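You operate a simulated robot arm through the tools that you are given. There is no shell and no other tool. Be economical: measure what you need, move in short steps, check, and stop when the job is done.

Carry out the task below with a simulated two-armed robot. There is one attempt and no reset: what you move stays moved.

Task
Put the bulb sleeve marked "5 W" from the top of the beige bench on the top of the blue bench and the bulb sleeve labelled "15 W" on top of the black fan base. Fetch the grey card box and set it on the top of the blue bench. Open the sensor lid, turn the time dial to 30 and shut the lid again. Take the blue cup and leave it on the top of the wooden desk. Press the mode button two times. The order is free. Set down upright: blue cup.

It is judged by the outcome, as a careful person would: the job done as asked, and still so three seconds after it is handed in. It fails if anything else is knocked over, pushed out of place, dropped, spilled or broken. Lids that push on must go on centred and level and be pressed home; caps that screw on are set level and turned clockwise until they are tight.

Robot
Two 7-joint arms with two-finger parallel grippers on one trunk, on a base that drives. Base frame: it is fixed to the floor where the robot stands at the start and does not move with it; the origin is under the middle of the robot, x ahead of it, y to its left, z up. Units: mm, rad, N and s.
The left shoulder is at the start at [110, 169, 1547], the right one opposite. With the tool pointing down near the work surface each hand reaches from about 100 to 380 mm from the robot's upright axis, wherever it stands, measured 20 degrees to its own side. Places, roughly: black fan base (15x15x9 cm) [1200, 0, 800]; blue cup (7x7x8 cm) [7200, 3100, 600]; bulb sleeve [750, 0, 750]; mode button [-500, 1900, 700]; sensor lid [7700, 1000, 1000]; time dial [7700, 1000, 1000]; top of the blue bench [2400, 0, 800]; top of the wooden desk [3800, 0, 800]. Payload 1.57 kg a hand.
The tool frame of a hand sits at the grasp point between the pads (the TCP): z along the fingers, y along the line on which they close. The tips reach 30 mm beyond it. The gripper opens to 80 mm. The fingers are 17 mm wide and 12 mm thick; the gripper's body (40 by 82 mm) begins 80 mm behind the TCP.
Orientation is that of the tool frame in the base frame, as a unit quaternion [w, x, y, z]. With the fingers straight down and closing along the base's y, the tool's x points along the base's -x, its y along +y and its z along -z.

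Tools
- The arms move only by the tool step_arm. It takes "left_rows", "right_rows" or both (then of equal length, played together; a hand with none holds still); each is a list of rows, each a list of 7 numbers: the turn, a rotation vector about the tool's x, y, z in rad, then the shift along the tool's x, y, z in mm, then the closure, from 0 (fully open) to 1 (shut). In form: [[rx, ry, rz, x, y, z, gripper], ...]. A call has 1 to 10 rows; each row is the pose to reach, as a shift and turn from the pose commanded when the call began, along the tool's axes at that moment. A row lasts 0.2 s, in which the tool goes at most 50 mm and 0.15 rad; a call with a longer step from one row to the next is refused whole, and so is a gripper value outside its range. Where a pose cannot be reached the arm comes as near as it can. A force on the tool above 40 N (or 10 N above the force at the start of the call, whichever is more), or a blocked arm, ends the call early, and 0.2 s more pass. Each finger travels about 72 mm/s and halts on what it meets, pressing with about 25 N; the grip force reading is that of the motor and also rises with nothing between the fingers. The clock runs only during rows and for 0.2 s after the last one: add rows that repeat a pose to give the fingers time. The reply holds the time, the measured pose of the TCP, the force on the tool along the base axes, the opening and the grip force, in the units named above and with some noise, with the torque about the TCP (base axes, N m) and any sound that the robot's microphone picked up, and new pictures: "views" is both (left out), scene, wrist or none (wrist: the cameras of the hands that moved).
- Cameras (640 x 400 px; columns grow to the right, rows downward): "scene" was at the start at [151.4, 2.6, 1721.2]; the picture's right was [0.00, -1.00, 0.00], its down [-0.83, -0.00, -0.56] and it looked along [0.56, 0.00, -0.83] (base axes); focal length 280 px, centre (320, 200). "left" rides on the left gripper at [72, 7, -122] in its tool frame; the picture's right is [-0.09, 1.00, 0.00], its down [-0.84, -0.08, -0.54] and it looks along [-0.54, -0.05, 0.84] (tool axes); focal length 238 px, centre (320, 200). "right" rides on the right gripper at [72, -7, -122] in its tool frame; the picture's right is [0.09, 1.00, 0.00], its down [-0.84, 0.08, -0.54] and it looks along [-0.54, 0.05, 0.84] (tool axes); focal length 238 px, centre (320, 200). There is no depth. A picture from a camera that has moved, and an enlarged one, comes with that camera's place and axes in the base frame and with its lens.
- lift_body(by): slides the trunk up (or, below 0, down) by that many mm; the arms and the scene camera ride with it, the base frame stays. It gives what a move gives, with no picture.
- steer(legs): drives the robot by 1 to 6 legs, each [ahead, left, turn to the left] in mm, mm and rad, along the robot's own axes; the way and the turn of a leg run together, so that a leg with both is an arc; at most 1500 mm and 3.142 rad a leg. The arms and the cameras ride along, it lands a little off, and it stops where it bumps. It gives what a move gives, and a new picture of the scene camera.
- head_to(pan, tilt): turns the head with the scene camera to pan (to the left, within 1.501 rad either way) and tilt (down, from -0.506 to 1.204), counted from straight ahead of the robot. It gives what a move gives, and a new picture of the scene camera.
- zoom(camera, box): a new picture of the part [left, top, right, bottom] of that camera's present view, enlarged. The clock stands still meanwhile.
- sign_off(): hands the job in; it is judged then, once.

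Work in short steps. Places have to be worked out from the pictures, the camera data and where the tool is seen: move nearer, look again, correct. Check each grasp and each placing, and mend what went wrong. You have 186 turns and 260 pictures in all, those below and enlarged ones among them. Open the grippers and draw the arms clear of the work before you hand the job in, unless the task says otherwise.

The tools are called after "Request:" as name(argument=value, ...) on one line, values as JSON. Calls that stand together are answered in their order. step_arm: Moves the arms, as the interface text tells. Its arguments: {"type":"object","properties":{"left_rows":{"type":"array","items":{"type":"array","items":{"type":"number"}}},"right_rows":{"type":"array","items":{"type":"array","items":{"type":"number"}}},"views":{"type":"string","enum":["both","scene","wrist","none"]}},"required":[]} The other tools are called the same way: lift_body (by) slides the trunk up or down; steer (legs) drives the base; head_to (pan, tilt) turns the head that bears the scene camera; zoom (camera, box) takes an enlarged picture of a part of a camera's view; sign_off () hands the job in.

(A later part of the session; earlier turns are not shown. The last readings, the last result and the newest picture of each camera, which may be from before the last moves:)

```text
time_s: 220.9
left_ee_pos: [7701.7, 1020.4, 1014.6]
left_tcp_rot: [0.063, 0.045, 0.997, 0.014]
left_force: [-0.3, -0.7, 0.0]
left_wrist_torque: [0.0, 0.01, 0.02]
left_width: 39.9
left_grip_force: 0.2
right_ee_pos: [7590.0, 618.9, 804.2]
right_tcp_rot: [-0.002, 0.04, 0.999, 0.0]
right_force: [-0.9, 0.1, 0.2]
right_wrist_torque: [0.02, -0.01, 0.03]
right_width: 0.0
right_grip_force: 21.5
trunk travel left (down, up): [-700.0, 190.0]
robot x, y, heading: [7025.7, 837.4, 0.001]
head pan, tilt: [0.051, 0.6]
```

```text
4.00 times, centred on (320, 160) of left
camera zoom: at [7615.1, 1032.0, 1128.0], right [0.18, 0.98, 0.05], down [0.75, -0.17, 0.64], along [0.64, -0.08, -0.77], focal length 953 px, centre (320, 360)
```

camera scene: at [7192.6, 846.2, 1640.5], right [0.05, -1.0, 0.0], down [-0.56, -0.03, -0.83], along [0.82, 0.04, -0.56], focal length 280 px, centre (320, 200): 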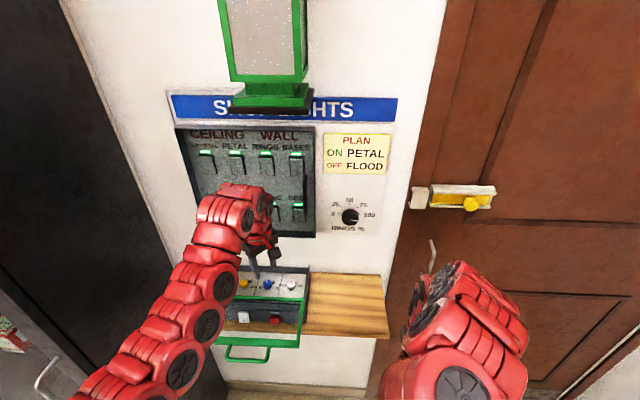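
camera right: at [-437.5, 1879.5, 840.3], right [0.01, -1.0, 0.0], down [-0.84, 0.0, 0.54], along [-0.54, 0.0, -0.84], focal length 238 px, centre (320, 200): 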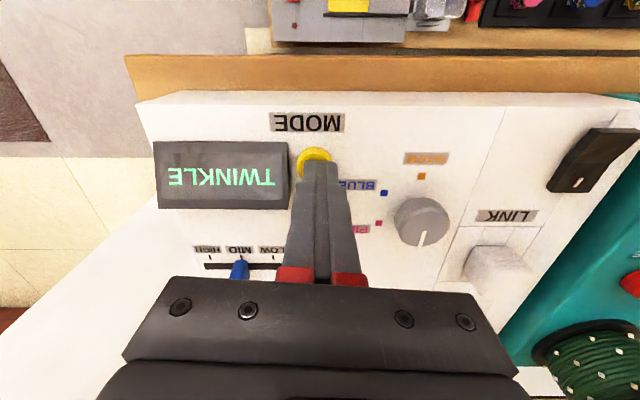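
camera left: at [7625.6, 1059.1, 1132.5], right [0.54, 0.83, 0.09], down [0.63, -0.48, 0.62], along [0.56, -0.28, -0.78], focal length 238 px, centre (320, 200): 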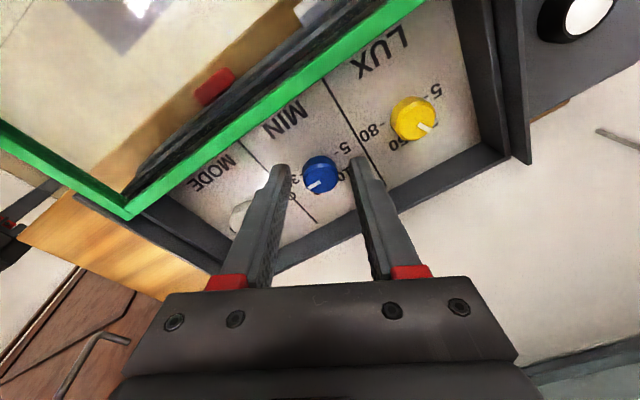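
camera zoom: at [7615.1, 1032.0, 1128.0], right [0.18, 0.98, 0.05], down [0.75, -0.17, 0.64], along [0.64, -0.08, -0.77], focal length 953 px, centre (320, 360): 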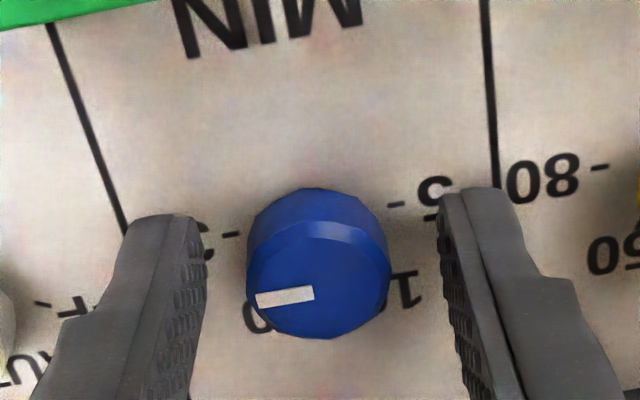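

Regrip here; rotate 0.3 rad and look while still holding.

Request:
step_arm(left_rows=[[0, 0, 0, 0, -1, 0, 0.7], [0, 0, 0, 0, -1, 0, 0.9], [0, 0, 0, 0, -1, 0, 0.9], [0, 0, 0, 0, -1, 0, 0.9]], views="wrist")

Request:
step_arm(left_rows=[[0, 0, 0.08, 0, 0, 0, 0.9], [0, 0, 0.16, 0, 0, 0, 0.9], [0, 0, 0.24, 0, 0, 0, 0.9], [0, 0, 0.32, 0, 0, 0, 0.9]], views="wrist")

```text
time_s: 221.9
left_ee_pos: [7700.6, 1019.6, 1014.7]
left_tcp_rot: [0.063, 0.044, 0.997, 0.015]
left_force: [0.6, 2.1, 4.4]
left_wrist_torque: [-0.31, 0.22, 0.05]
left_width: 24.8
left_grip_force: 36.8
right_ee_pos: [7590.9, 619.0, 802.5]
right_tcp_rot: [-0.001, 0.04, 0.999, 0.0]
right_force: [-0.3, -0.1, 0.6]
right_wrist_torque: [-0.03, 0.05, 0.02]
right_width: 0.2
right_grip_force: 20.9
trunk travel left (down, up): [-700.0, 190.0]
robot x, y, heading: [7023.2, 837.0, 0.006]
head pan, tilt: [0.051, 0.6]
camera left: at [7614.9, 1031.3, 1127.9], right [0.18, 0.98, 0.05], down [0.75, -0.17, 0.64], along [0.64, -0.08, -0.77], focal length 238 px, centre (320, 200)
```

left: 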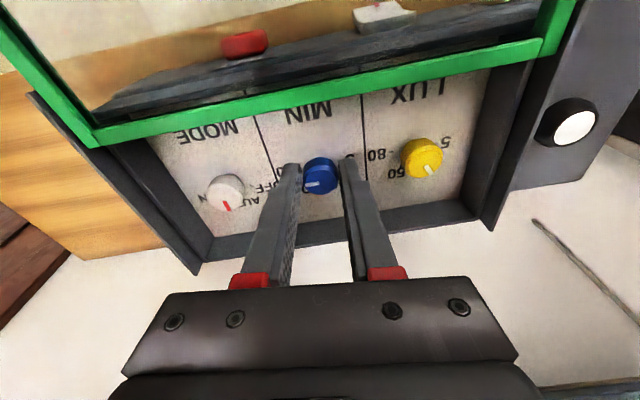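

```text
time_s: 222.9
left_ee_pos: [7701.3, 1022.4, 1014.8]
left_tcp_rot: [0.06, 0.202, 0.977, 0.026]
left_force: [1.9, 5.8, 0.2]
left_wrist_torque: [-0.63, -0.61, 0.42]
left_width: 23.8
left_grip_force: 35.4
right_ee_pos: [7591.6, 618.9, 803.8]
right_tcp_rot: [-0.001, 0.04, 0.999, 0.001]
right_force: [-0.4, -0.3, 0.7]
right_wrist_torque: [-0.01, 0.02, -0.02]
right_width: 0.0
right_grip_force: 20.9
trunk travel left (down, up): [-700.0, 190.0]
robot x, y, heading: [7028.3, 838.8, 0.001]
head pan, tilt: [0.051, 0.6]
camera left: at [7622.7, 1054.1, 1129.4], right [0.48, 0.88, 0.08], down [0.66, -0.42, 0.62], along [0.58, -0.24, -0.78], focal length 238 px, centre (320, 200)
```

left: 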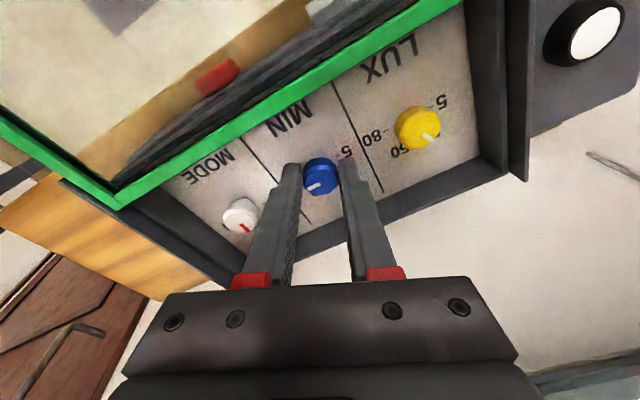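

Request:
zoom(camera="left", box=[270, 120, 370, 210])

Request:
zoom(camera="scene", box=[225, 250, 305, 310])

```text
4.44 times, centred on (320, 165) of left
camera zoom: at [7622.7, 1054.1, 1129.4], right [0.48, 0.88, 0.08], down [0.66, -0.42, 0.62], along [0.58, -0.24, -0.78], focal length 1059 px, centre (320, 356)
```

zoom: 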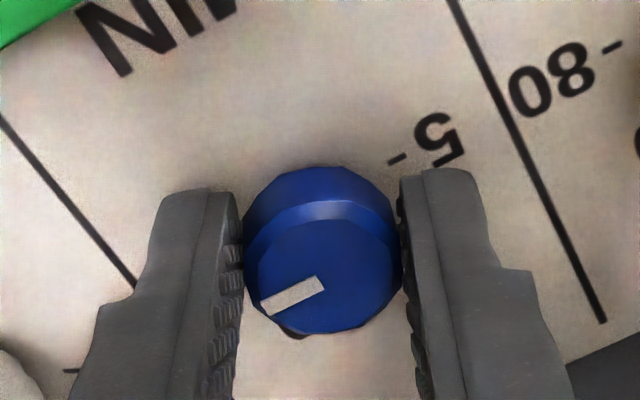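

```text
6.67 times, centred on (265, 280) of scene
camera zoom: at [7193.7, 847.4, 1590.3], right [0.05, -1.0, 0.0], down [-0.56, -0.03, -0.82], along [0.82, 0.04, -0.57], focal length 1870 px, centre (687, -333)
```

zoom: 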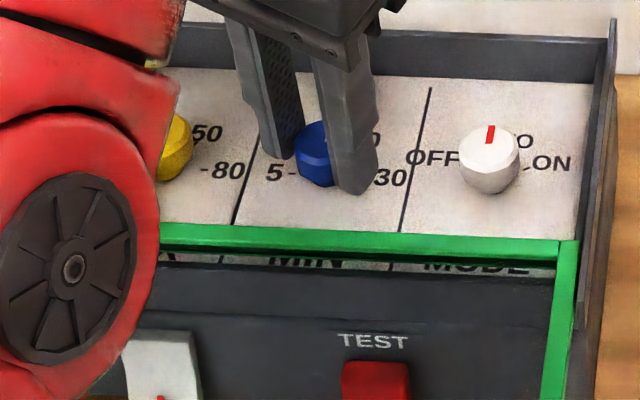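

The knob resists firmly at ≈93–100° (torque 0.42 Nm): it's at the 30 end of the scale. Release, raise, and back away to push the lid shut.

Request:
step_arm(left_rows=[[0, 0, -0.04, 0, 0, 0, 0.7], [0, 0, -0.04, 0, 0, 0, 0.5], [0, 0, -0.04, 0, 0, 0, 0.5]], views="none")

Request:
lift_body(by=70)

Request:
zoom(camera="left", box=[220, 50, 420, 190])

Request:
steer(legs=[[-255, 0, 0]])

Request:
zoom(camera="scene", box=[210, 190, 350, 290])

```text
time_s: 223.7
left_ee_pos: [7700.6, 1019.7, 1015.9]
left_tcp_rot: [0.061, 0.183, 0.981, 0.025]
left_force: [0.3, -0.2, -0.1]
left_wrist_torque: [0.03, 0.03, -0.01]
left_width: 39.8
left_grip_force: 0.0
right_ee_pos: [7590.3, 617.8, 803.2]
right_tcp_rot: [-0.002, 0.04, 0.999, 0.0]
right_force: [-0.5, -0.9, -0.6]
right_wrist_torque: [0.02, -0.01, -0.02]
right_width: 0.2
right_grip_force: 20.9
trunk travel left (down, up): [-700.0, 190.0]
robot x, y, heading: [7022.1, 838.1, 0.002]
head pan, tilt: [0.051, 0.6]
```

```text
time_s: 224.8
left_ee_pos: [7701.3, 1020.6, 1086.4]
left_tcp_rot: [0.061, 0.184, 0.981, 0.024]
left_force: [-0.3, -0.2, 0.1]
left_wrist_torque: [-0.02, -0.02, 0.01]
left_width: 39.8
left_grip_force: 0.0
right_ee_pos: [7591.2, 618.9, 872.8]
right_tcp_rot: [-0.002, 0.04, 0.999, 0.001]
right_force: [-0.4, 0.4, 0.2]
right_wrist_torque: [-0.03, -0.03, 0.02]
right_width: 0.0
right_grip_force: 21.4
trunk travel left (down, up): [-770.0, 120.0]
robot x, y, heading: [7023.8, 839.0, -0.001]
head pan, tilt: [0.051, 0.6]
```

```text
2.86 times, centred on (320, 120) of left
camera zoom: at [7621.3, 1050.1, 1199.6], right [0.44, 0.89, 0.08], down [0.68, -0.39, 0.62], along [0.59, -0.22, -0.78], focal length 681 px, centre (320, 429)
```

zoom: 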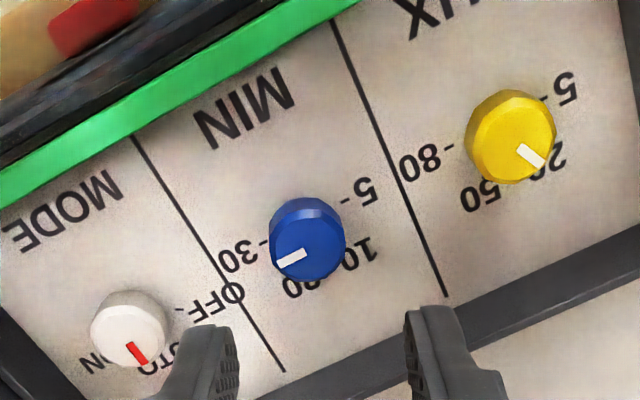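

```text
time_s: 226.7
left_ee_pos: [7443.3, 1020.0, 1084.6]
left_tcp_rot: [0.061, 0.183, 0.981, 0.023]
left_force: [-0.9, 0.9, -0.6]
left_wrist_torque: [0.01, 0.01, -0.02]
left_width: 40.2
left_grip_force: 0.2
right_ee_pos: [7333.0, 618.3, 873.4]
right_tcp_rot: [-0.002, 0.04, 0.999, 0.0]
right_force: [-0.4, -0.6, -0.2]
right_wrist_torque: [-0.01, -0.01, -0.02]
right_width: 0.0
right_grip_force: 21.3
trunk travel left (down, up): [-770.0, 120.0]
robot x, y, heading: [6765.6, 839.5, 0.006]
head pan, tilt: [0.051, 0.6]
camera scene: at [6935.3, 845.7, 1660.2], right [0.05, -1.0, 0.0], down [-0.56, -0.03, -0.82], along [0.82, 0.04, -0.57], focal length 280 px, centre (320, 200)
```

scene: 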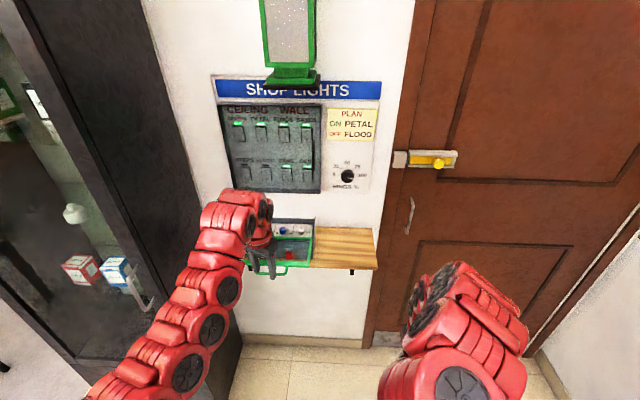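

```text
4.00 times, centred on (280, 240) of scene
camera zoom: at [6935.3, 845.7, 1660.2], right [0.05, -1.0, 0.0], down [-0.56, -0.03, -0.82], along [0.82, 0.04, -0.57], focal length 1122 px, centre (480, 40)
```

zoom: 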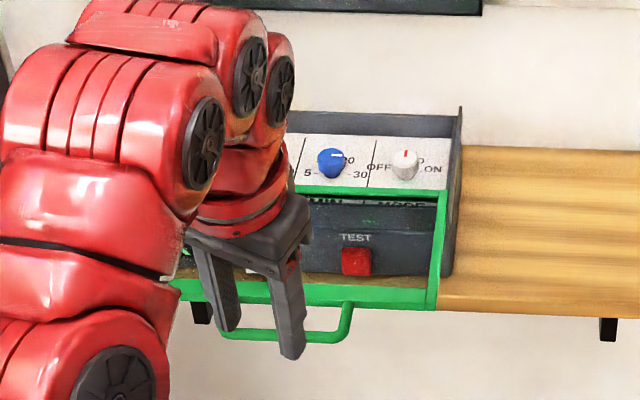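

The left view suggests the pointer sits near but maybe ~12° short of the 30 tick. I'll go back once more and grip higher (tips were scraping the plate) to confirm whether it's a true stop.

Request:
steer(legs=[[258, 0, -0.006]])

Request:
lift_body(by=-65)

Request:
zoom(camera="left", box=[240, 110, 400, 210])

```text
time_s: 228.5
left_ee_pos: [7700.6, 1017.1, 1086.4]
left_tcp_rot: [0.061, 0.186, 0.98, 0.025]
left_force: [0.5, -0.8, -0.4]
left_wrist_torque: [-0.01, -0.02, -0.01]
left_width: 40.2
left_grip_force: 0.1
right_ee_pos: [7588.5, 615.2, 873.3]
right_tcp_rot: [-0.002, 0.042, 0.999, 0.0]
right_force: [0.2, -0.7, 0.5]
right_wrist_torque: [0.03, 0.05, 0.01]
right_width: 0.0
right_grip_force: 21.2
trunk travel left (down, up): [-770.0, 120.0]
robot x, y, heading: [7024.7, 839.0, -0.003]
head pan, tilt: [0.051, 0.6]
camera scene: at [7192.4, 845.1, 1660.5], right [0.05, -1.0, 0.0], down [-0.56, -0.03, -0.83], along [0.82, 0.04, -0.56], focal length 280 px, centre (320, 200)
```

scene: 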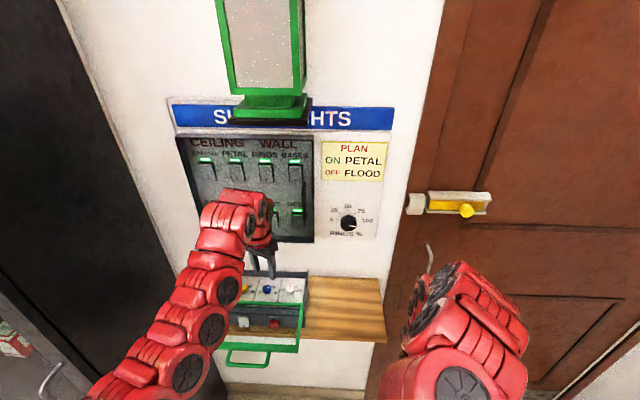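

```text
time_s: 229.6
left_ee_pos: [7701.6, 1017.1, 1020.9]
left_tcp_rot: [0.062, 0.186, 0.98, 0.024]
left_force: [0.0, 0.3, -0.4]
left_wrist_torque: [-0.02, 0.0, -0.02]
left_width: 39.9
left_grip_force: 0.0
right_ee_pos: [7588.7, 615.6, 809.1]
right_tcp_rot: [-0.002, 0.043, 0.999, 0.0]
right_force: [0.5, -0.6, 0.6]
right_wrist_torque: [0.05, -0.02, 0.03]
right_width: 0.0
right_grip_force: 20.9
trunk travel left (down, up): [-705.0, 185.0]
robot x, y, heading: [7025.2, 840.7, -0.003]
head pan, tilt: [0.051, 0.6]
```

```text
4.00 times, centred on (320, 160) of left
camera zoom: at [7621.7, 1046.9, 1134.9], right [0.44, 0.89, 0.08], down [0.67, -0.39, 0.62], along [0.59, -0.22, -0.78], focal length 953 px, centre (320, 360)
```

zoom: 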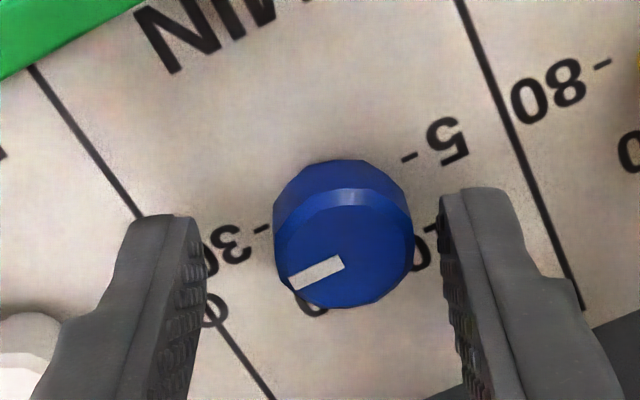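

Shift 3 mm to centre, grip, and turn 0.35 rad.

Request:
step_arm(left_rows=[[0, 0, 0, 1, 3.2, 1, 0.5], [0, 0, 0, 1, 3.2, 1, 0.7], [0, 0, 0, 1, 3.2, 1, 0.9], [0, 0, 0, 1, 3.2, 1, 0.9], [0, 0, 0.09, 1, 3.2, 1, 0.9], [0, 0, 0.18, 1, 3.2, 1, 0.9], [0, 0, 0.27, 1, 3.2, 1, 0.9], [0, 0, 0.36, 1, 3.2, 1, 0.9]], views="none")

Request:
zoom(camera="left", box=[240, 110, 400, 210])

```text
time_s: 231.4
left_ee_pos: [7701.2, 1021.3, 1021.1]
left_tcp_rot: [0.057, 0.358, 0.931, 0.035]
left_force: [-1.0, 7.5, 3.9]
left_wrist_torque: [-0.12, -0.04, 0.42]
left_width: 25.5
left_grip_force: 37.0
right_ee_pos: [7589.0, 615.8, 810.3]
right_tcp_rot: [-0.002, 0.043, 0.999, 0.0]
right_force: [0.0, 0.4, -0.2]
right_wrist_torque: [0.01, 0.0, 0.0]
right_width: 0.2
right_grip_force: 21.2
trunk travel left (down, up): [-705.0, 185.0]
robot x, y, heading: [7022.4, 837.4, -0.002]
head pan, tilt: [0.051, 0.6]
```

```text
4.00 times, centred on (320, 160) of left
camera zoom: at [7637.8, 1072.7, 1136.3], right [0.73, 0.68, 0.11], down [0.49, -0.63, 0.6], along [0.47, -0.38, -0.8], focal length 953 px, centre (320, 360)
```

zoom: 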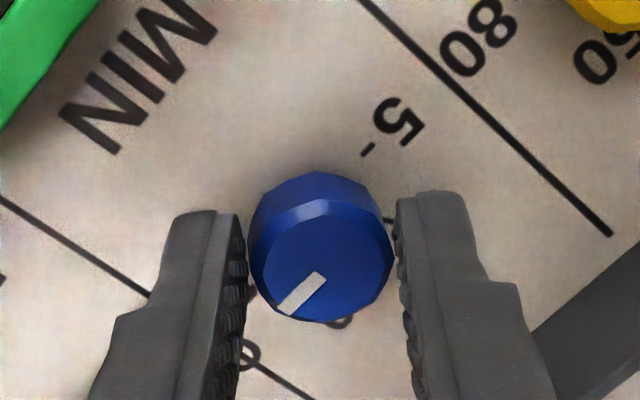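

Pointer is exactly at 90° against a firm stop (marks at −90/−30/30/90): it's at 30. Release, raise, and back off for the lid.

Request:
step_arm(left_rows=[[0, 0, -0.05, 0, 0, 0, 0.7], [0, 0, -0.05, 0, 0, 0, 0.5], [0, 0, -0.05, 0, 0, 0, 0.5]], views="none")

Request:
lift_body(by=65)

Request:
steer(legs=[[-258, 0, 0.003]])

Request:
step_arm(left_rows=[[0, 0, -0.14, 0, 0, 0, 0.7], [0, 0, -0.28, 0, 0, 0, 1], [0, 0, -0.42, 0, 0, 0, 1], [0, 0, -0.56, 0, 0, 0, 1], [0, 0, -0.68, 0, 0, 0, 1]], views="wrist")

```text
time_s: 232.2
left_ee_pos: [7702.1, 1020.0, 1019.6]
left_tcp_rot: [0.056, 0.335, 0.94, 0.033]
left_force: [0.7, -0.3, -0.1]
left_wrist_torque: [-0.01, 0.01, 0.01]
left_width: 40.2
left_grip_force: 0.1
right_ee_pos: [7589.6, 614.4, 807.5]
right_tcp_rot: [-0.003, 0.043, 0.999, 0.001]
right_force: [0.1, -0.3, -0.9]
right_wrist_torque: [0.0, 0.03, -0.02]
right_width: 0.1
right_grip_force: 21.1
trunk travel left (down, up): [-705.0, 185.0]
robot x, y, heading: [7028.5, 837.8, 0.001]
head pan, tilt: [0.051, 0.6]
```

```text
time_s: 233.2
left_ee_pos: [7702.1, 1020.7, 1084.2]
left_tcp_rot: [0.057, 0.335, 0.94, 0.033]
left_force: [-0.2, 0.3, -0.4]
left_wrist_torque: [-0.04, -0.04, -0.03]
left_width: 39.9
left_grip_force: 0.2
right_ee_pos: [7589.4, 615.7, 873.8]
right_tcp_rot: [-0.002, 0.043, 0.999, -0.001]
right_force: [-0.1, 0.0, -0.2]
right_wrist_torque: [0.0, -0.03, 0.0]
right_width: 0.0
right_grip_force: 21.1
trunk travel left (down, up): [-770.0, 120.0]
robot x, y, heading: [7023.0, 837.1, 0.001]
head pan, tilt: [0.051, 0.6]
```

```text
time_s: 235.1
left_ee_pos: [7443.8, 1022.8, 1084.1]
left_tcp_rot: [0.056, 0.333, 0.941, 0.034]
left_force: [0.0, 0.2, 0.0]
left_wrist_torque: [0.02, 0.02, 0.03]
left_width: 40.0
left_grip_force: 0.0
right_ee_pos: [7332.8, 616.1, 873.4]
right_tcp_rot: [-0.002, 0.041, 0.999, 0.0]
right_force: [0.7, 0.4, 0.2]
right_wrist_torque: [-0.03, 0.01, 0.01]
right_width: 0.0
right_grip_force: 20.9
trunk travel left (down, up): [-770.0, 120.0]
robot x, y, heading: [6766.0, 837.9, -0.002]
head pan, tilt: [0.051, 0.6]
camera scene: at [6935.5, 845.7, 1660.2], right [0.05, -1.0, 0.0], down [-0.56, -0.03, -0.82], along [0.82, 0.04, -0.57], focal length 280 px, centre (320, 200)
```

scene: 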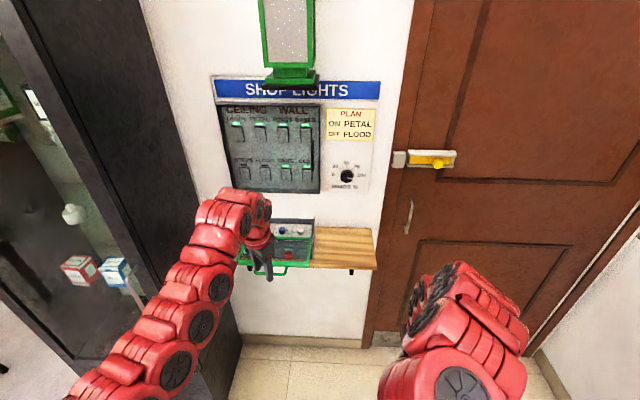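

```text
time_s: 236.3
left_ee_pos: [7442.8, 1023.2, 1085.1]
left_tcp_rot: [0.065, 0.0, 0.998, 0.013]
left_force: [1.3, -0.2, 0.1]
left_wrist_torque: [0.01, 0.01, -0.03]
left_width: 0.0
left_grip_force: 20.9
right_ee_pos: [7332.1, 616.8, 873.9]
right_tcp_rot: [-0.001, 0.042, 0.999, 0.0]
right_force: [-0.7, 0.1, 0.4]
right_wrist_torque: [-0.02, 0.0, -0.01]
right_width: 0.3
right_grip_force: 21.6
trunk travel left (down, up): [-770.0, 120.0]
robot x, y, heading: [6764.4, 838.1, -0.0]
head pan, tilt: [0.051, 0.6]
camera left: at [7355.8, 1026.7, 1197.4], right [0.09, 1.0, 0.04], down [0.76, -0.09, 0.64], along [0.64, -0.03, -0.77], focal length 238 px, centre (320, 200)
```

left: 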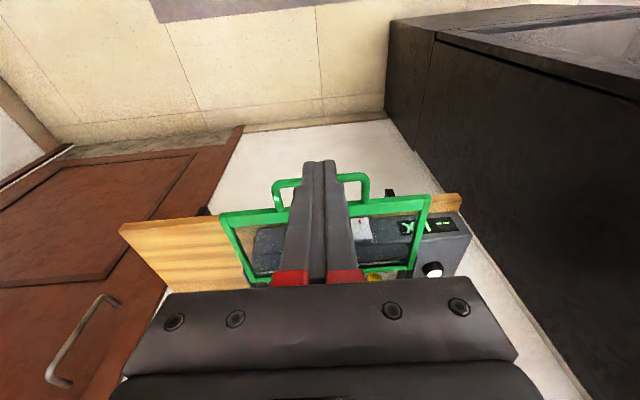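

Lower so the closed fingers stand in front of the handle, then push by driving forward.

Request:
lift_body(by=-60)

Request:
steer(legs=[[60, 0, 0]])

Request:
zoom(camera="left", box=[160, 100, 480, 300])

```text
time_s: 237.3
left_ee_pos: [7441.4, 1022.0, 1024.5]
left_tcp_rot: [0.065, 0.001, 0.998, 0.013]
left_force: [0.3, -0.7, 0.7]
left_wrist_torque: [0.02, 0.02, -0.02]
left_width: 0.0
left_grip_force: 21.6
right_ee_pos: [7332.0, 616.7, 813.7]
right_tcp_rot: [-0.002, 0.041, 0.999, 0.0]
right_force: [1.1, -0.7, -0.8]
right_wrist_torque: [-0.02, 0.01, 0.02]
right_width: 0.1
right_grip_force: 21.3
trunk travel left (down, up): [-710.0, 180.0]
robot x, y, heading: [6764.9, 839.2, 0.0]
head pan, tilt: [0.051, 0.6]
```

```text
time_s: 238.2
left_ee_pos: [7501.2, 1021.1, 1025.1]
left_tcp_rot: [0.065, 0.001, 0.998, 0.013]
left_force: [1.4, 0.2, 0.6]
left_wrist_torque: [-0.01, 0.03, -0.03]
left_width: 0.0
left_grip_force: 21.3
right_ee_pos: [7390.1, 615.6, 814.7]
right_tcp_rot: [-0.002, 0.042, 0.999, 0.001]
right_force: [-0.4, -0.4, -0.1]
right_wrist_torque: [-0.03, -0.03, 0.03]
right_width: 0.0
right_grip_force: 21.7
trunk travel left (down, up): [-710.0, 180.0]
robot x, y, heading: [6826.8, 838.5, 0.003]
head pan, tilt: [0.051, 0.6]
camera scene: at [6992.2, 845.4, 1600.5], right [0.05, -1.0, 0.0], down [-0.56, -0.03, -0.83], along [0.82, 0.04, -0.56], focal length 280 px, centre (320, 200)
```

scene: 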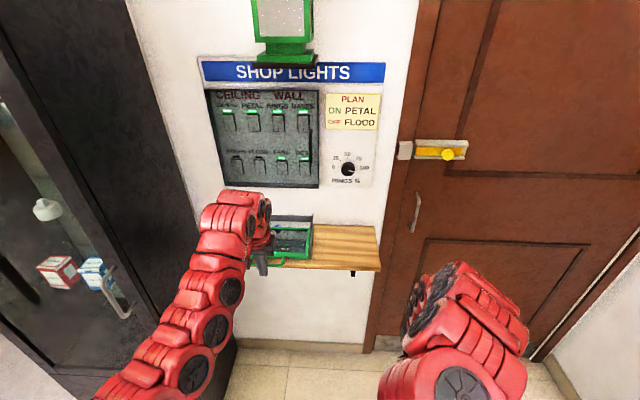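

```text
2.00 times, centred on (320, 200) of left
camera zoom: at [7414.0, 1026.5, 1137.5], right [0.09, 0.99, 0.04], down [0.76, -0.09, 0.64], along [0.64, -0.03, -0.76], focal length 477 px, centre (320, 200)
```

zoom: 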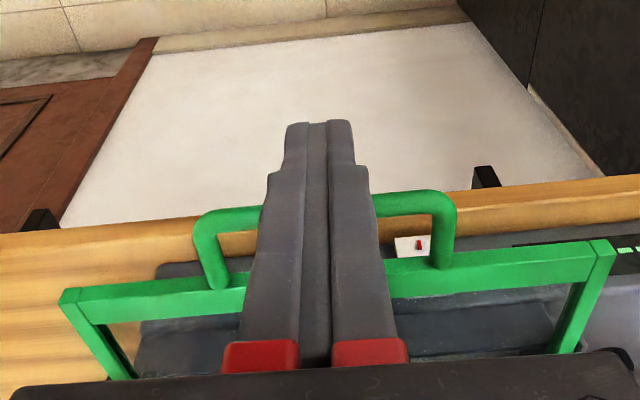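

Pushing works. Drive 75 more, then finish with the arm and force feedback.

Request:
steer(legs=[[75, 0, 0]])

Request:
step_arm(left_rows=[[0, 0, 0, -4, 0, -0.5, 1], [0, 0, 0, -8, 0, -1, 1], [0, 0, 0, -12, 0, -1.5, 1], [0, 0, 0, -16, 0, -2, 1], [0, 0, 0, -20, 0, -2.5, 1]], views="scene")

```text
time_s: 239.3
left_ee_pos: [7575.0, 1022.2, 1024.9]
left_tcp_rot: [0.064, 0.001, 0.998, 0.013]
left_force: [-0.3, -0.5, -0.1]
left_wrist_torque: [0.01, 0.01, 0.01]
left_width: 0.1
left_grip_force: 21.3
right_ee_pos: [7463.3, 615.1, 812.5]
right_tcp_rot: [-0.003, 0.042, 0.999, 0.0]
right_force: [-1.1, 0.2, -0.8]
right_wrist_torque: [0.02, 0.0, 0.01]
right_width: 0.0
right_grip_force: 21.0
trunk travel left (down, up): [-710.0, 180.0]
robot x, y, heading: [6897.3, 836.4, -0.008]
head pan, tilt: [0.051, 0.6]
camera scene: at [7066.1, 845.2, 1600.5], right [0.05, -1.0, 0.0], down [-0.56, -0.03, -0.83], along [0.82, 0.04, -0.56], focal length 280 px, centre (320, 200)
```

scene: 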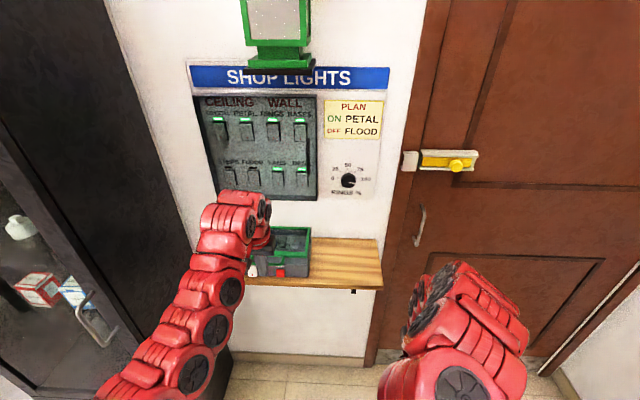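

```text
time_s: 240.5
left_ee_pos: [7589.1, 1022.2, 1028.7]
left_tcp_rot: [0.06, 0.002, 0.998, 0.012]
left_force: [-31.2, 1.7, -16.2]
left_wrist_torque: [-0.04, 0.89, 0.07]
left_width: 0.0
left_grip_force: 21.2
right_ee_pos: [7461.3, 616.2, 814.7]
right_tcp_rot: [0.0, 0.041, 0.999, 0.001]
right_force: [-0.3, 0.7, 0.1]
right_wrist_torque: [-0.01, -0.01, 0.04]
right_width: 0.0
right_grip_force: 21.0
trunk travel left (down, up): [-710.0, 180.0]
robot x, y, heading: [6898.1, 839.1, -0.003]
head pan, tilt: [0.051, 0.6]
camera scene: at [7062.1, 846.1, 1600.4], right [0.05, -1.0, 0.0], down [-0.56, -0.03, -0.83], along [0.83, 0.04, -0.56], focal length 280 px, centre (320, 200)
```

scene: 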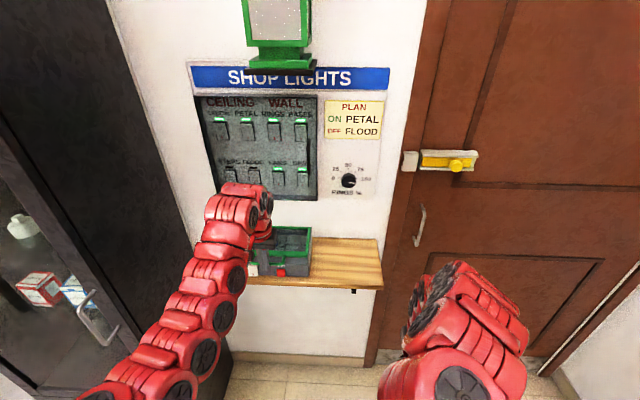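

31 N against the stop at the predicted closed position. Back off and verify.

Request:
step_arm(left_rows=[[0, 0, 0, 15, 0, 0, 1], [0, 0, 0, 30, 0, 0, 1]], views="none")

Request:
steer(legs=[[-300, -60, 0.003]])

Request:
lift_body(by=175)

Request:
zoom(camera="scene", box=[200, 150, 360, 260])

```text
time_s: 241.1
left_ee_pos: [7573.5, 1020.8, 1027.8]
left_tcp_rot: [0.066, 0.001, 0.998, 0.013]
left_force: [0.0, 0.4, 0.1]
left_wrist_torque: [-0.02, 0.0, -0.01]
left_width: 0.2
left_grip_force: 21.7
left hand out of reach, approached as far as the arm can: row 2
right_ee_pos: [7462.6, 614.6, 815.0]
right_tcp_rot: [-0.001, 0.043, 0.999, 0.0]
right_force: [0.0, 0.6, -0.4]
right_wrist_torque: [0.02, -0.02, 0.0]
right_width: 0.0
right_grip_force: 21.0
trunk travel left (down, up): [-710.0, 180.0]
robot x, y, heading: [6900.6, 840.4, 0.004]
head pan, tilt: [0.051, 0.6]
```

```text
time_s: 243.2
left_ee_pos: [7268.1, 964.5, 1027.1]
left_tcp_rot: [0.065, 0.0, 0.998, 0.013]
left_force: [0.4, -0.4, 0.6]
left_wrist_torque: [0.01, -0.02, 0.05]
left_width: 0.0
left_grip_force: 21.6
right_ee_pos: [7160.4, 557.8, 813.3]
right_tcp_rot: [-0.002, 0.04, 0.999, 0.0]
right_force: [0.3, -0.7, -0.4]
right_wrist_torque: [0.02, 0.0, 0.01]
right_width: 0.0
right_grip_force: 21.6
trunk travel left (down, up): [-710.0, 180.0]
robot x, y, heading: [6596.5, 779.3, 0.001]
head pan, tilt: [0.051, 0.6]
camera scene: at [6762.4, 786.1, 1600.3], right [0.05, -1.0, 0.0], down [-0.56, -0.03, -0.82], along [0.82, 0.04, -0.57], focal length 280 px, centre (320, 200)
```

scene: 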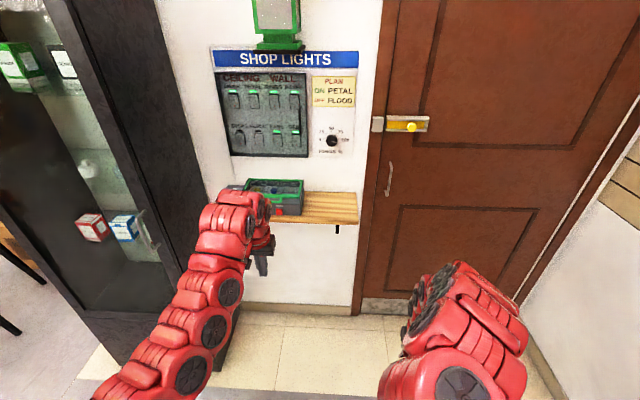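

```text
time_s: 245.1
left_ee_pos: [7268.7, 964.4, 1202.1]
left_tcp_rot: [0.063, -0.001, 0.998, 0.013]
left_force: [-0.9, 0.6, -0.7]
left_wrist_torque: [-0.01, 0.02, 0.0]
left_width: 0.0
left_grip_force: 21.0
right_ee_pos: [7159.2, 558.5, 988.3]
right_tcp_rot: [-0.001, 0.04, 0.999, 0.0]
right_force: [0.7, 0.8, -0.7]
right_wrist_torque: [-0.03, 0.01, 0.01]
right_width: 0.3
right_grip_force: 21.7
trunk travel left (down, up): [-885.0, 5.0]
robot x, y, heading: [6593.2, 779.9, 0.006]
head pan, tilt: [0.051, 0.6]
```

```text
3.64 times, centred on (280, 205) of scene
camera zoom: at [6762.6, 786.1, 1775.3], right [0.05, -1.0, 0.0], down [-0.56, -0.03, -0.82], along [0.82, 0.04, -0.57], focal length 1020 px, centre (466, 182)
```

zoom: 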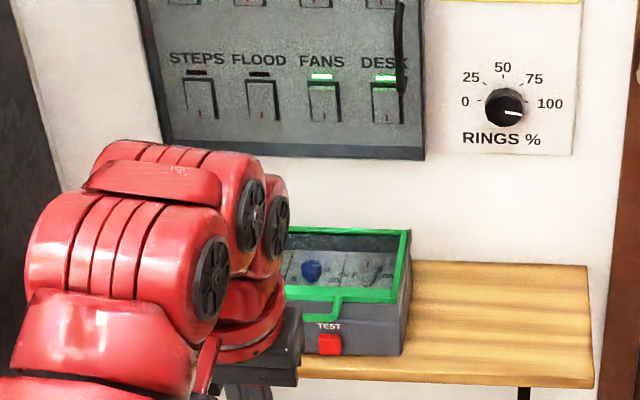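

Lid shut. Now go for the blue cup: shift left, turn to face +y and look at the dispenser table.

Request:
steer(legs=[[0, 900, 0], [0, 0, 1.565]])

Request:
head_to(pan=-0.25, tilt=0.65)

```text
time_s: 253.7
left_ee_pos: [6420.3, 2356.9, 1202.4]
left_tcp_rot: [0.036, -0.698, 0.713, 0.056]
left_force: [-0.5, 0.1, -0.6]
left_wrist_torque: [0.0, 0.0, 0.01]
left_width: 0.0
left_grip_force: 21.7
right_ee_pos: [6824.6, 2240.7, 987.6]
right_tcp_rot: [-0.001, -0.67, 0.742, -0.002]
right_force: [0.1, -0.2, -0.4]
right_wrist_torque: [0.0, -0.03, -0.01]
right_width: 0.0
right_grip_force: 21.1
trunk travel left (down, up): [-885.0, 5.0]
robot x, y, heading: [6588.2, 1678.2, 1.554]
head pan, tilt: [0.051, 0.6]
camera scene: at [6590.0, 1850.5, 1775.4], right [1.0, 0.03, 0.0], down [0.02, -0.56, -0.82], along [-0.03, 0.82, -0.57], focal length 280 px, centre (320, 200)
```

scene: 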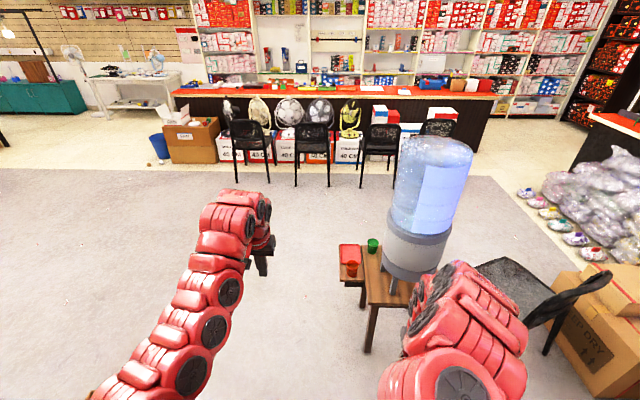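

```text
time_s: 254.4
left_ee_pos: [6420.0, 2356.5, 1201.4]
left_tcp_rot: [0.037, -0.698, 0.713, 0.054]
left_force: [0.0, -1.0, -1.1]
left_wrist_torque: [-0.04, -0.01, 0.02]
left_width: 0.1
left_grip_force: 21.5
right_ee_pos: [6825.1, 2240.3, 988.9]
right_tcp_rot: [-0.001, -0.67, 0.743, -0.001]
right_force: [0.7, -0.5, -0.3]
right_wrist_torque: [0.01, -0.01, 0.0]
right_width: 0.0
right_grip_force: 21.7
trunk travel left (down, up): [-885.0, 5.0]
robot x, y, heading: [6592.2, 1678.3, 1.557]
head pan, tilt: [-0.25, 0.649]
camera scene: at [6615.4, 1845.8, 1771.1], right [0.96, -0.26, 0.0], down [-0.16, -0.58, -0.8], along [0.21, 0.77, -0.6], focal length 280 px, centre (320, 200)
```

scene: 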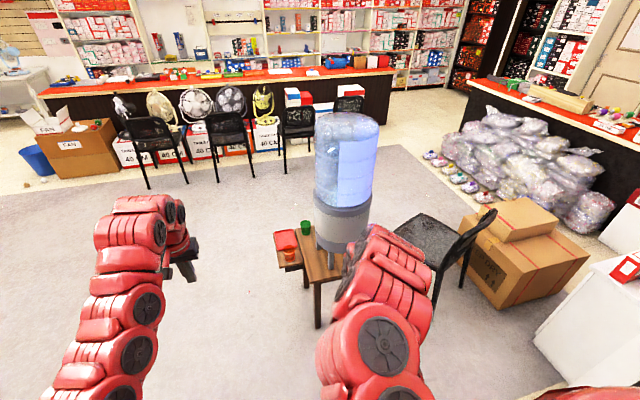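

The cup is hidden behind the dispenser at ≈(7066,2944). Go around its west side and face it from the north.

Request:
steer(legs=[[0, 400, 0.014], [1060, 0, 0], [1060, 0, 0], [0, 0, -1.57], [0, 0, -1.57]])

Request:
head_to(pan=0.6, tilt=0.65)

```text
time_s: 256.4
left_ee_pos: [6134.3, 2359.1, 1202.7]
left_tcp_rot: [0.032, -0.703, 0.708, 0.058]
left_force: [-0.1, -0.3, -0.4]
left_wrist_torque: [0.01, 0.01, 0.02]
left_width: 0.0
left_grip_force: 21.2
right_ee_pos: [6539.0, 2247.2, 985.7]
right_tcp_rot: [-0.004, -0.675, 0.738, 0.002]
right_force: [0.1, 0.2, -0.2]
right_wrist_torque: [0.0, -0.01, 0.01]
right_width: 0.1
right_grip_force: 21.5
trunk travel left (down, up): [-885.0, 5.0]
robot x, y, heading: [6307.8, 1684.7, 1.561]
head pan, tilt: [-0.25, 0.649]
stopped in leg 1: the robot was blocked; the commanded pose is now the measured one
camera scene: at [6343.1, 1850.4, 1770.7], right [0.97, -0.25, -0.01], down [-0.16, -0.59, -0.79], along [0.2, 0.77, -0.61], focal length 280 px, centre (320, 200)
```

scene: 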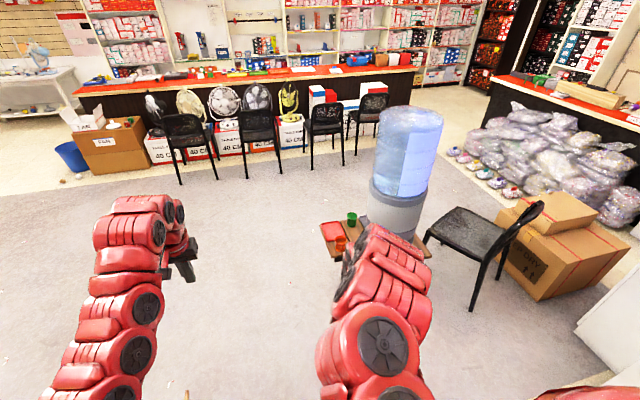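

```text
time_s: 257.6
left_ee_pos: [6133.5, 2359.5, 1203.6]
left_tcp_rot: [0.033, -0.703, 0.708, 0.057]
left_force: [0.6, -0.6, 0.0]
left_wrist_torque: [0.02, 0.02, -0.02]
left_width: 0.0
left_grip_force: 21.1
right_ee_pos: [6538.3, 2247.7, 986.9]
right_tcp_rot: [-0.005, -0.675, 0.738, 0.002]
right_force: [0.4, 0.3, -0.8]
right_wrist_torque: [0.03, 0.01, -0.01]
right_width: 0.1
right_grip_force: 21.2
trunk travel left (down, up): [-885.0, 5.0]
robot x, y, heading: [6307.0, 1680.6, 1.568]
head pan, tilt: [0.6, 0.649]
camera scene: at [6272.7, 1838.5, 1771.3], right [0.83, 0.56, -0.01], down [0.33, -0.5, -0.8], along [-0.45, 0.66, -0.6], focal length 280 px, centre (320, 200)
```

scene: 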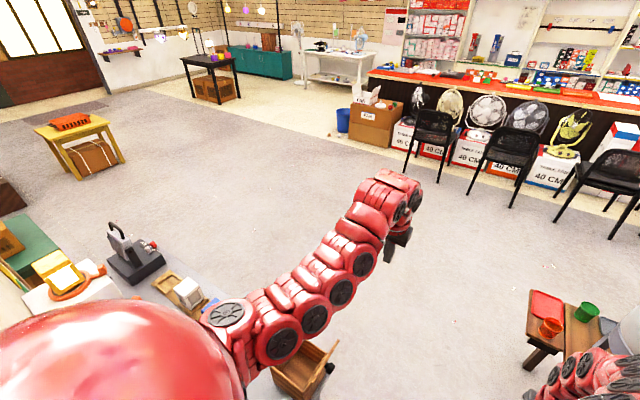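

The base bumped something on its left. Move back right a bit and look what it was.

Request:
steer(legs=[[0, -110, 0]])

Request:
head_to(pan=1.2, tilt=0.95)

```text
time_s: 258.8
left_ee_pos: [6234.1, 2358.0, 1201.2]
left_tcp_rot: [0.037, -0.703, 0.708, 0.055]
left_force: [-0.7, -0.1, -0.4]
left_wrist_torque: [-0.03, 0.01, -0.01]
left_width: 0.1
left_grip_force: 21.1
right_ee_pos: [6640.7, 2245.4, 988.3]
right_tcp_rot: [-0.001, -0.674, 0.739, -0.001]
right_force: [-0.3, 0.0, 0.1]
right_wrist_torque: [0.02, -0.02, 0.02]
right_width: 0.0
right_grip_force: 21.2
trunk travel left (down, up): [-885.0, 5.0]
robot x, y, heading: [6414.6, 1679.5, 1.568]
head pan, tilt: [0.6, 0.649]
camera scene: at [6365.9, 1836.9, 1771.1], right [0.83, 0.56, 0.0], down [0.34, -0.5, -0.8], along [-0.44, 0.66, -0.6], focal length 280 px, centre (320, 200)
```

scene: 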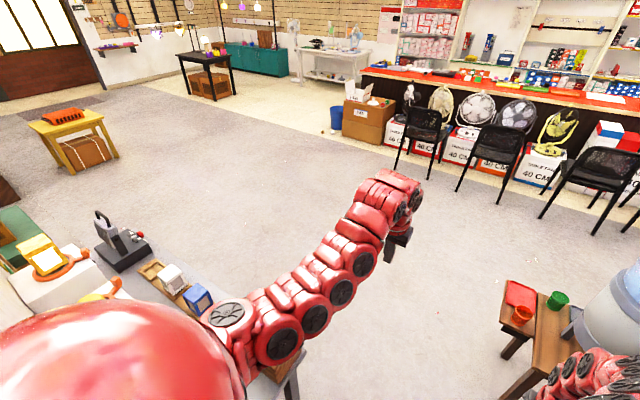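

```text
time_s: 259.8
left_ee_pos: [6233.4, 2357.9, 1202.3]
left_tcp_rot: [0.036, -0.703, 0.709, 0.055]
left_force: [0.0, 0.1, 0.1]
left_wrist_torque: [0.03, 0.01, 0.0]
left_width: 0.0
left_grip_force: 21.3
right_ee_pos: [6641.1, 2245.7, 989.6]
right_tcp_rot: [-0.001, -0.674, 0.738, -0.001]
right_force: [-1.1, -0.2, -0.2]
right_wrist_torque: [0.03, -0.01, -0.02]
right_width: 0.1
right_grip_force: 21.2
trunk travel left (down, up): [-885.0, 5.0]
robot x, y, heading: [6417.7, 1684.3, 1.564]
head pan, tilt: [1.201, 0.949]
camera scene: at [6346.5, 1791.7, 1746.9], right [0.37, 0.93, 0.0], down [0.76, -0.3, -0.58], along [-0.54, 0.21, -0.81], focal length 280 px, centre (320, 200)
```

scene: 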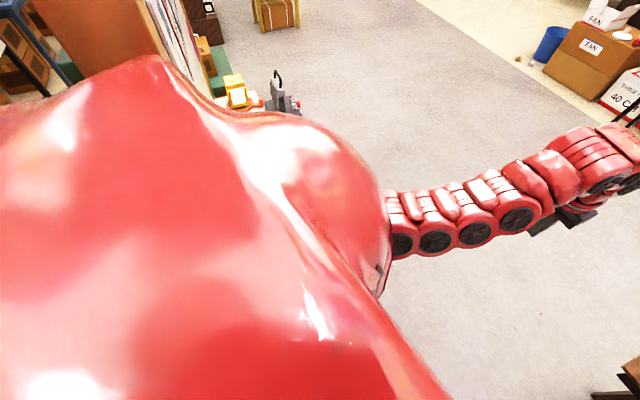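

It only touched the grey worktable's corner (stopped at once). Go north first, then left around the dispenser, then turn to face it.

Request:
steer(legs=[[620, 0, 0], [250, 250, 0], [1250, 0, 0], [0, 0, -1.57], [0, 0, -1.57]])

Request:
head_to(pan=0.7, tilt=0.6)

```text
time_s: 278.6
left_ee_pos: [6364.0, 3108.9, 1202.1]
left_tcp_rot: [0.055, 0.712, 0.699, -0.036]
left_force: [-0.2, -0.3, 0.5]
left_wrist_torque: [0.03, -0.01, -0.02]
left_width: 0.1
left_grip_force: 21.6
right_ee_pos: [5958.8, 3227.8, 988.9]
right_tcp_rot: [-0.002, 0.742, 0.67, 0.001]
right_force: [-0.4, 0.7, -0.4]
right_wrist_torque: [-0.01, -0.02, 0.0]
right_width: 0.1
right_grip_force: 21.2
trunk travel left (down, up): [-885.0, 5.0]
robot x, y, heading: [6187.9, 3789.7, -1.584]
head pan, tilt: [1.201, 0.949]
camera scene: at [6256.8, 3682.2, 1747.0], right [-0.38, -0.93, 0.0], down [-0.75, 0.31, -0.58], along [0.54, -0.22, -0.81], focal length 280 px, centre (320, 200)
```

scene: 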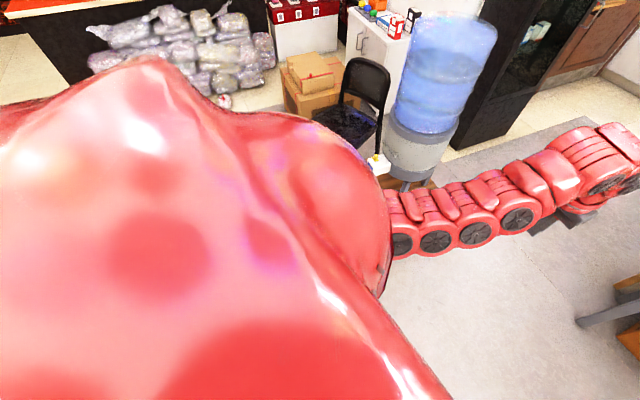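

```text
time_s: 279.6
left_ee_pos: [6364.2, 3109.2, 1202.3]
left_tcp_rot: [0.055, 0.711, 0.7, -0.036]
left_force: [-0.3, 0.4, 0.3]
left_wrist_torque: [0.03, 0.02, 0.03]
left_width: 0.0
left_grip_force: 21.7
right_ee_pos: [5959.0, 3226.8, 988.1]
right_tcp_rot: [-0.001, 0.742, 0.671, 0.002]
right_force: [0.1, 0.8, -0.5]
right_wrist_torque: [0.0, 0.01, 0.01]
right_width: 0.0
right_grip_force: 21.0
trunk travel left (down, up): [-885.0, 5.0]
robot x, y, heading: [6191.9, 3787.0, -1.594]
head pan, tilt: [0.7, 0.6]
camera scene: at [6245.1, 3641.3, 1775.3], right [-0.78, -0.63, 0.0], down [-0.36, 0.44, -0.82], along [0.52, -0.64, -0.57], focal length 280 px, centre (320, 200)
```

scene: 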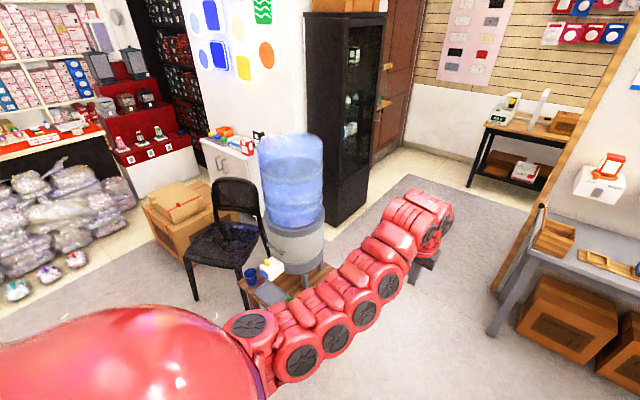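

I see the blue cup beside a white item. Zoom in.

Request:
zoom(camera="scene", box=[220, 230, 360, 320])

```text
4.44 times, centred on (290, 275) of scene
camera zoom: at [6245.1, 3641.3, 1775.3], right [-0.78, -0.63, 0.0], down [-0.36, 0.44, -0.82], along [0.52, -0.64, -0.57], focal length 1247 px, centre (453, -133)
```

zoom: 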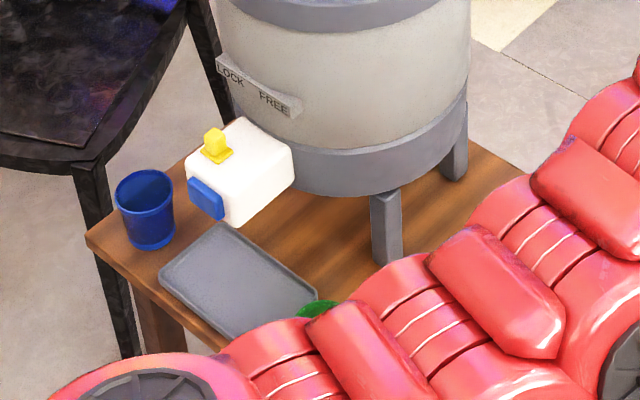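

Cup at ≈(7150,3104), beside the tap. I'll use the right hand: strafe (kept further north), then look.

Request:
steer(legs=[[-120, 0, 0.022], [0, 1190, 0]])

Request:
step_arm(right_rows=[[0, 0, -0.1, 0, 0, 0, 0.6], [0, 0, -0.1, 0, 0, 0, 0.3], [0, 0, -0.1, 0, 0, 0, 0], [0, 0, -0.1, 0, 0, 0, 0], [0, 0, -0.1, 0, 0, 0, 0]], views="none")

Request:
head_to(pan=-0.1, tilt=0.85)

```text
time_s: 286.4
left_ee_pos: [7572.8, 3244.1, 1202.2]
left_tcp_rot: [0.055, 0.701, 0.71, -0.035]
left_force: [0.3, -0.5, 0.3]
left_wrist_torque: [-0.02, -0.02, 0.0]
left_width: 0.0
left_grip_force: 20.9
right_ee_pos: [7164.2, 3348.1, 987.8]
right_tcp_rot: [0.0, 0.731, 0.682, 0.001]
right_force: [-0.4, 0.5, -0.5]
right_wrist_torque: [0.03, 0.01, 0.01]
right_width: 0.0
right_grip_force: 21.1
trunk travel left (down, up): [-885.0, 5.0]
robot x, y, heading: [7376.5, 3914.0, -1.559]
head pan, tilt: [0.7, 0.6]
camera scene: at [7437.5, 3771.6, 1775.4], right [-0.76, -0.65, 0.0], down [-0.37, 0.43, -0.83], along [0.54, -0.62, -0.56], focal length 280 px, centre (320, 200)
```

scene: 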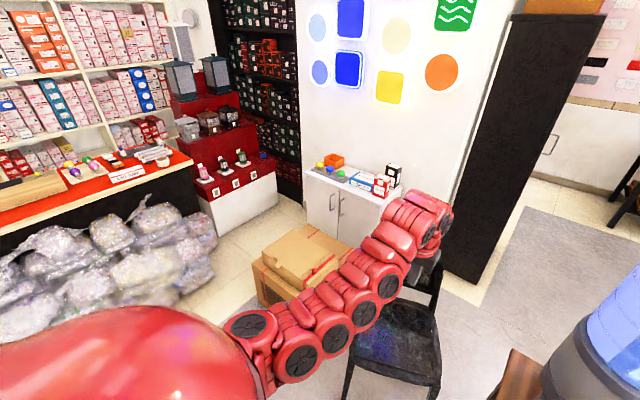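

```text
time_s: 287.6
left_ee_pos: [7573.5, 3244.4, 1200.7]
left_tcp_rot: [0.055, 0.701, 0.711, -0.035]
left_force: [-0.2, -0.4, -0.4]
left_wrist_torque: [0.0, -0.01, -0.01]
left_width: 0.0
left_grip_force: 21.2
right_ee_pos: [7164.2, 3348.3, 987.8]
right_tcp_rot: [-0.001, 0.696, 0.718, 0.002]
right_force: [0.3, 0.1, -0.8]
right_wrist_torque: [0.01, 0.01, -0.01]
right_width: 80.0
right_grip_force: 0.1
trunk travel left (down, up): [-885.0, 5.0]
robot x, y, heading: [7378.4, 3915.9, -1.565]
head pan, tilt: [0.7, 0.6]
```

```text
time_s: 288.7
left_ee_pos: [7573.0, 3244.2, 1202.1]
left_tcp_rot: [0.055, 0.701, 0.71, -0.035]
left_force: [0.8, -0.4, -0.4]
left_wrist_torque: [0.0, 0.0, -0.02]
left_width: 0.0
left_grip_force: 21.2
right_ee_pos: [7165.2, 3348.5, 989.3]
right_tcp_rot: [-0.001, 0.696, 0.718, 0.001]
right_force: [0.0, 0.3, -0.4]
right_wrist_torque: [-0.01, 0.0, 0.02]
right_width: 79.7
right_grip_force: 0.0
trunk travel left (down, up): [-885.0, 5.0]
robot x, y, heading: [7378.9, 3917.3, -1.557]
head pan, tilt: [-0.099, 0.85]
camera scene: at [7373.5, 3760.6, 1754.5], right [-1.0, 0.09, 0.0], down [0.06, 0.75, -0.66], along [-0.06, -0.66, -0.75], focal length 280 px, centre (320, 200)
```

scene: 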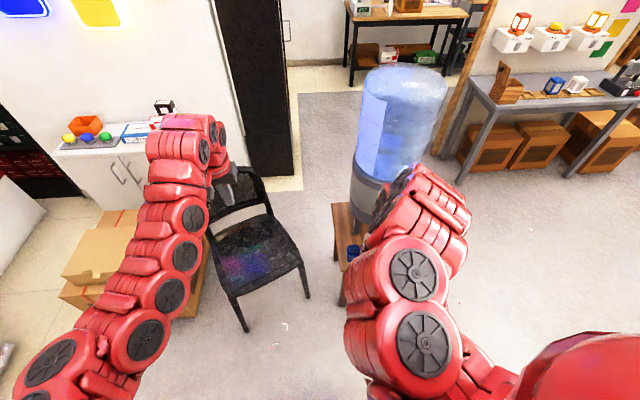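

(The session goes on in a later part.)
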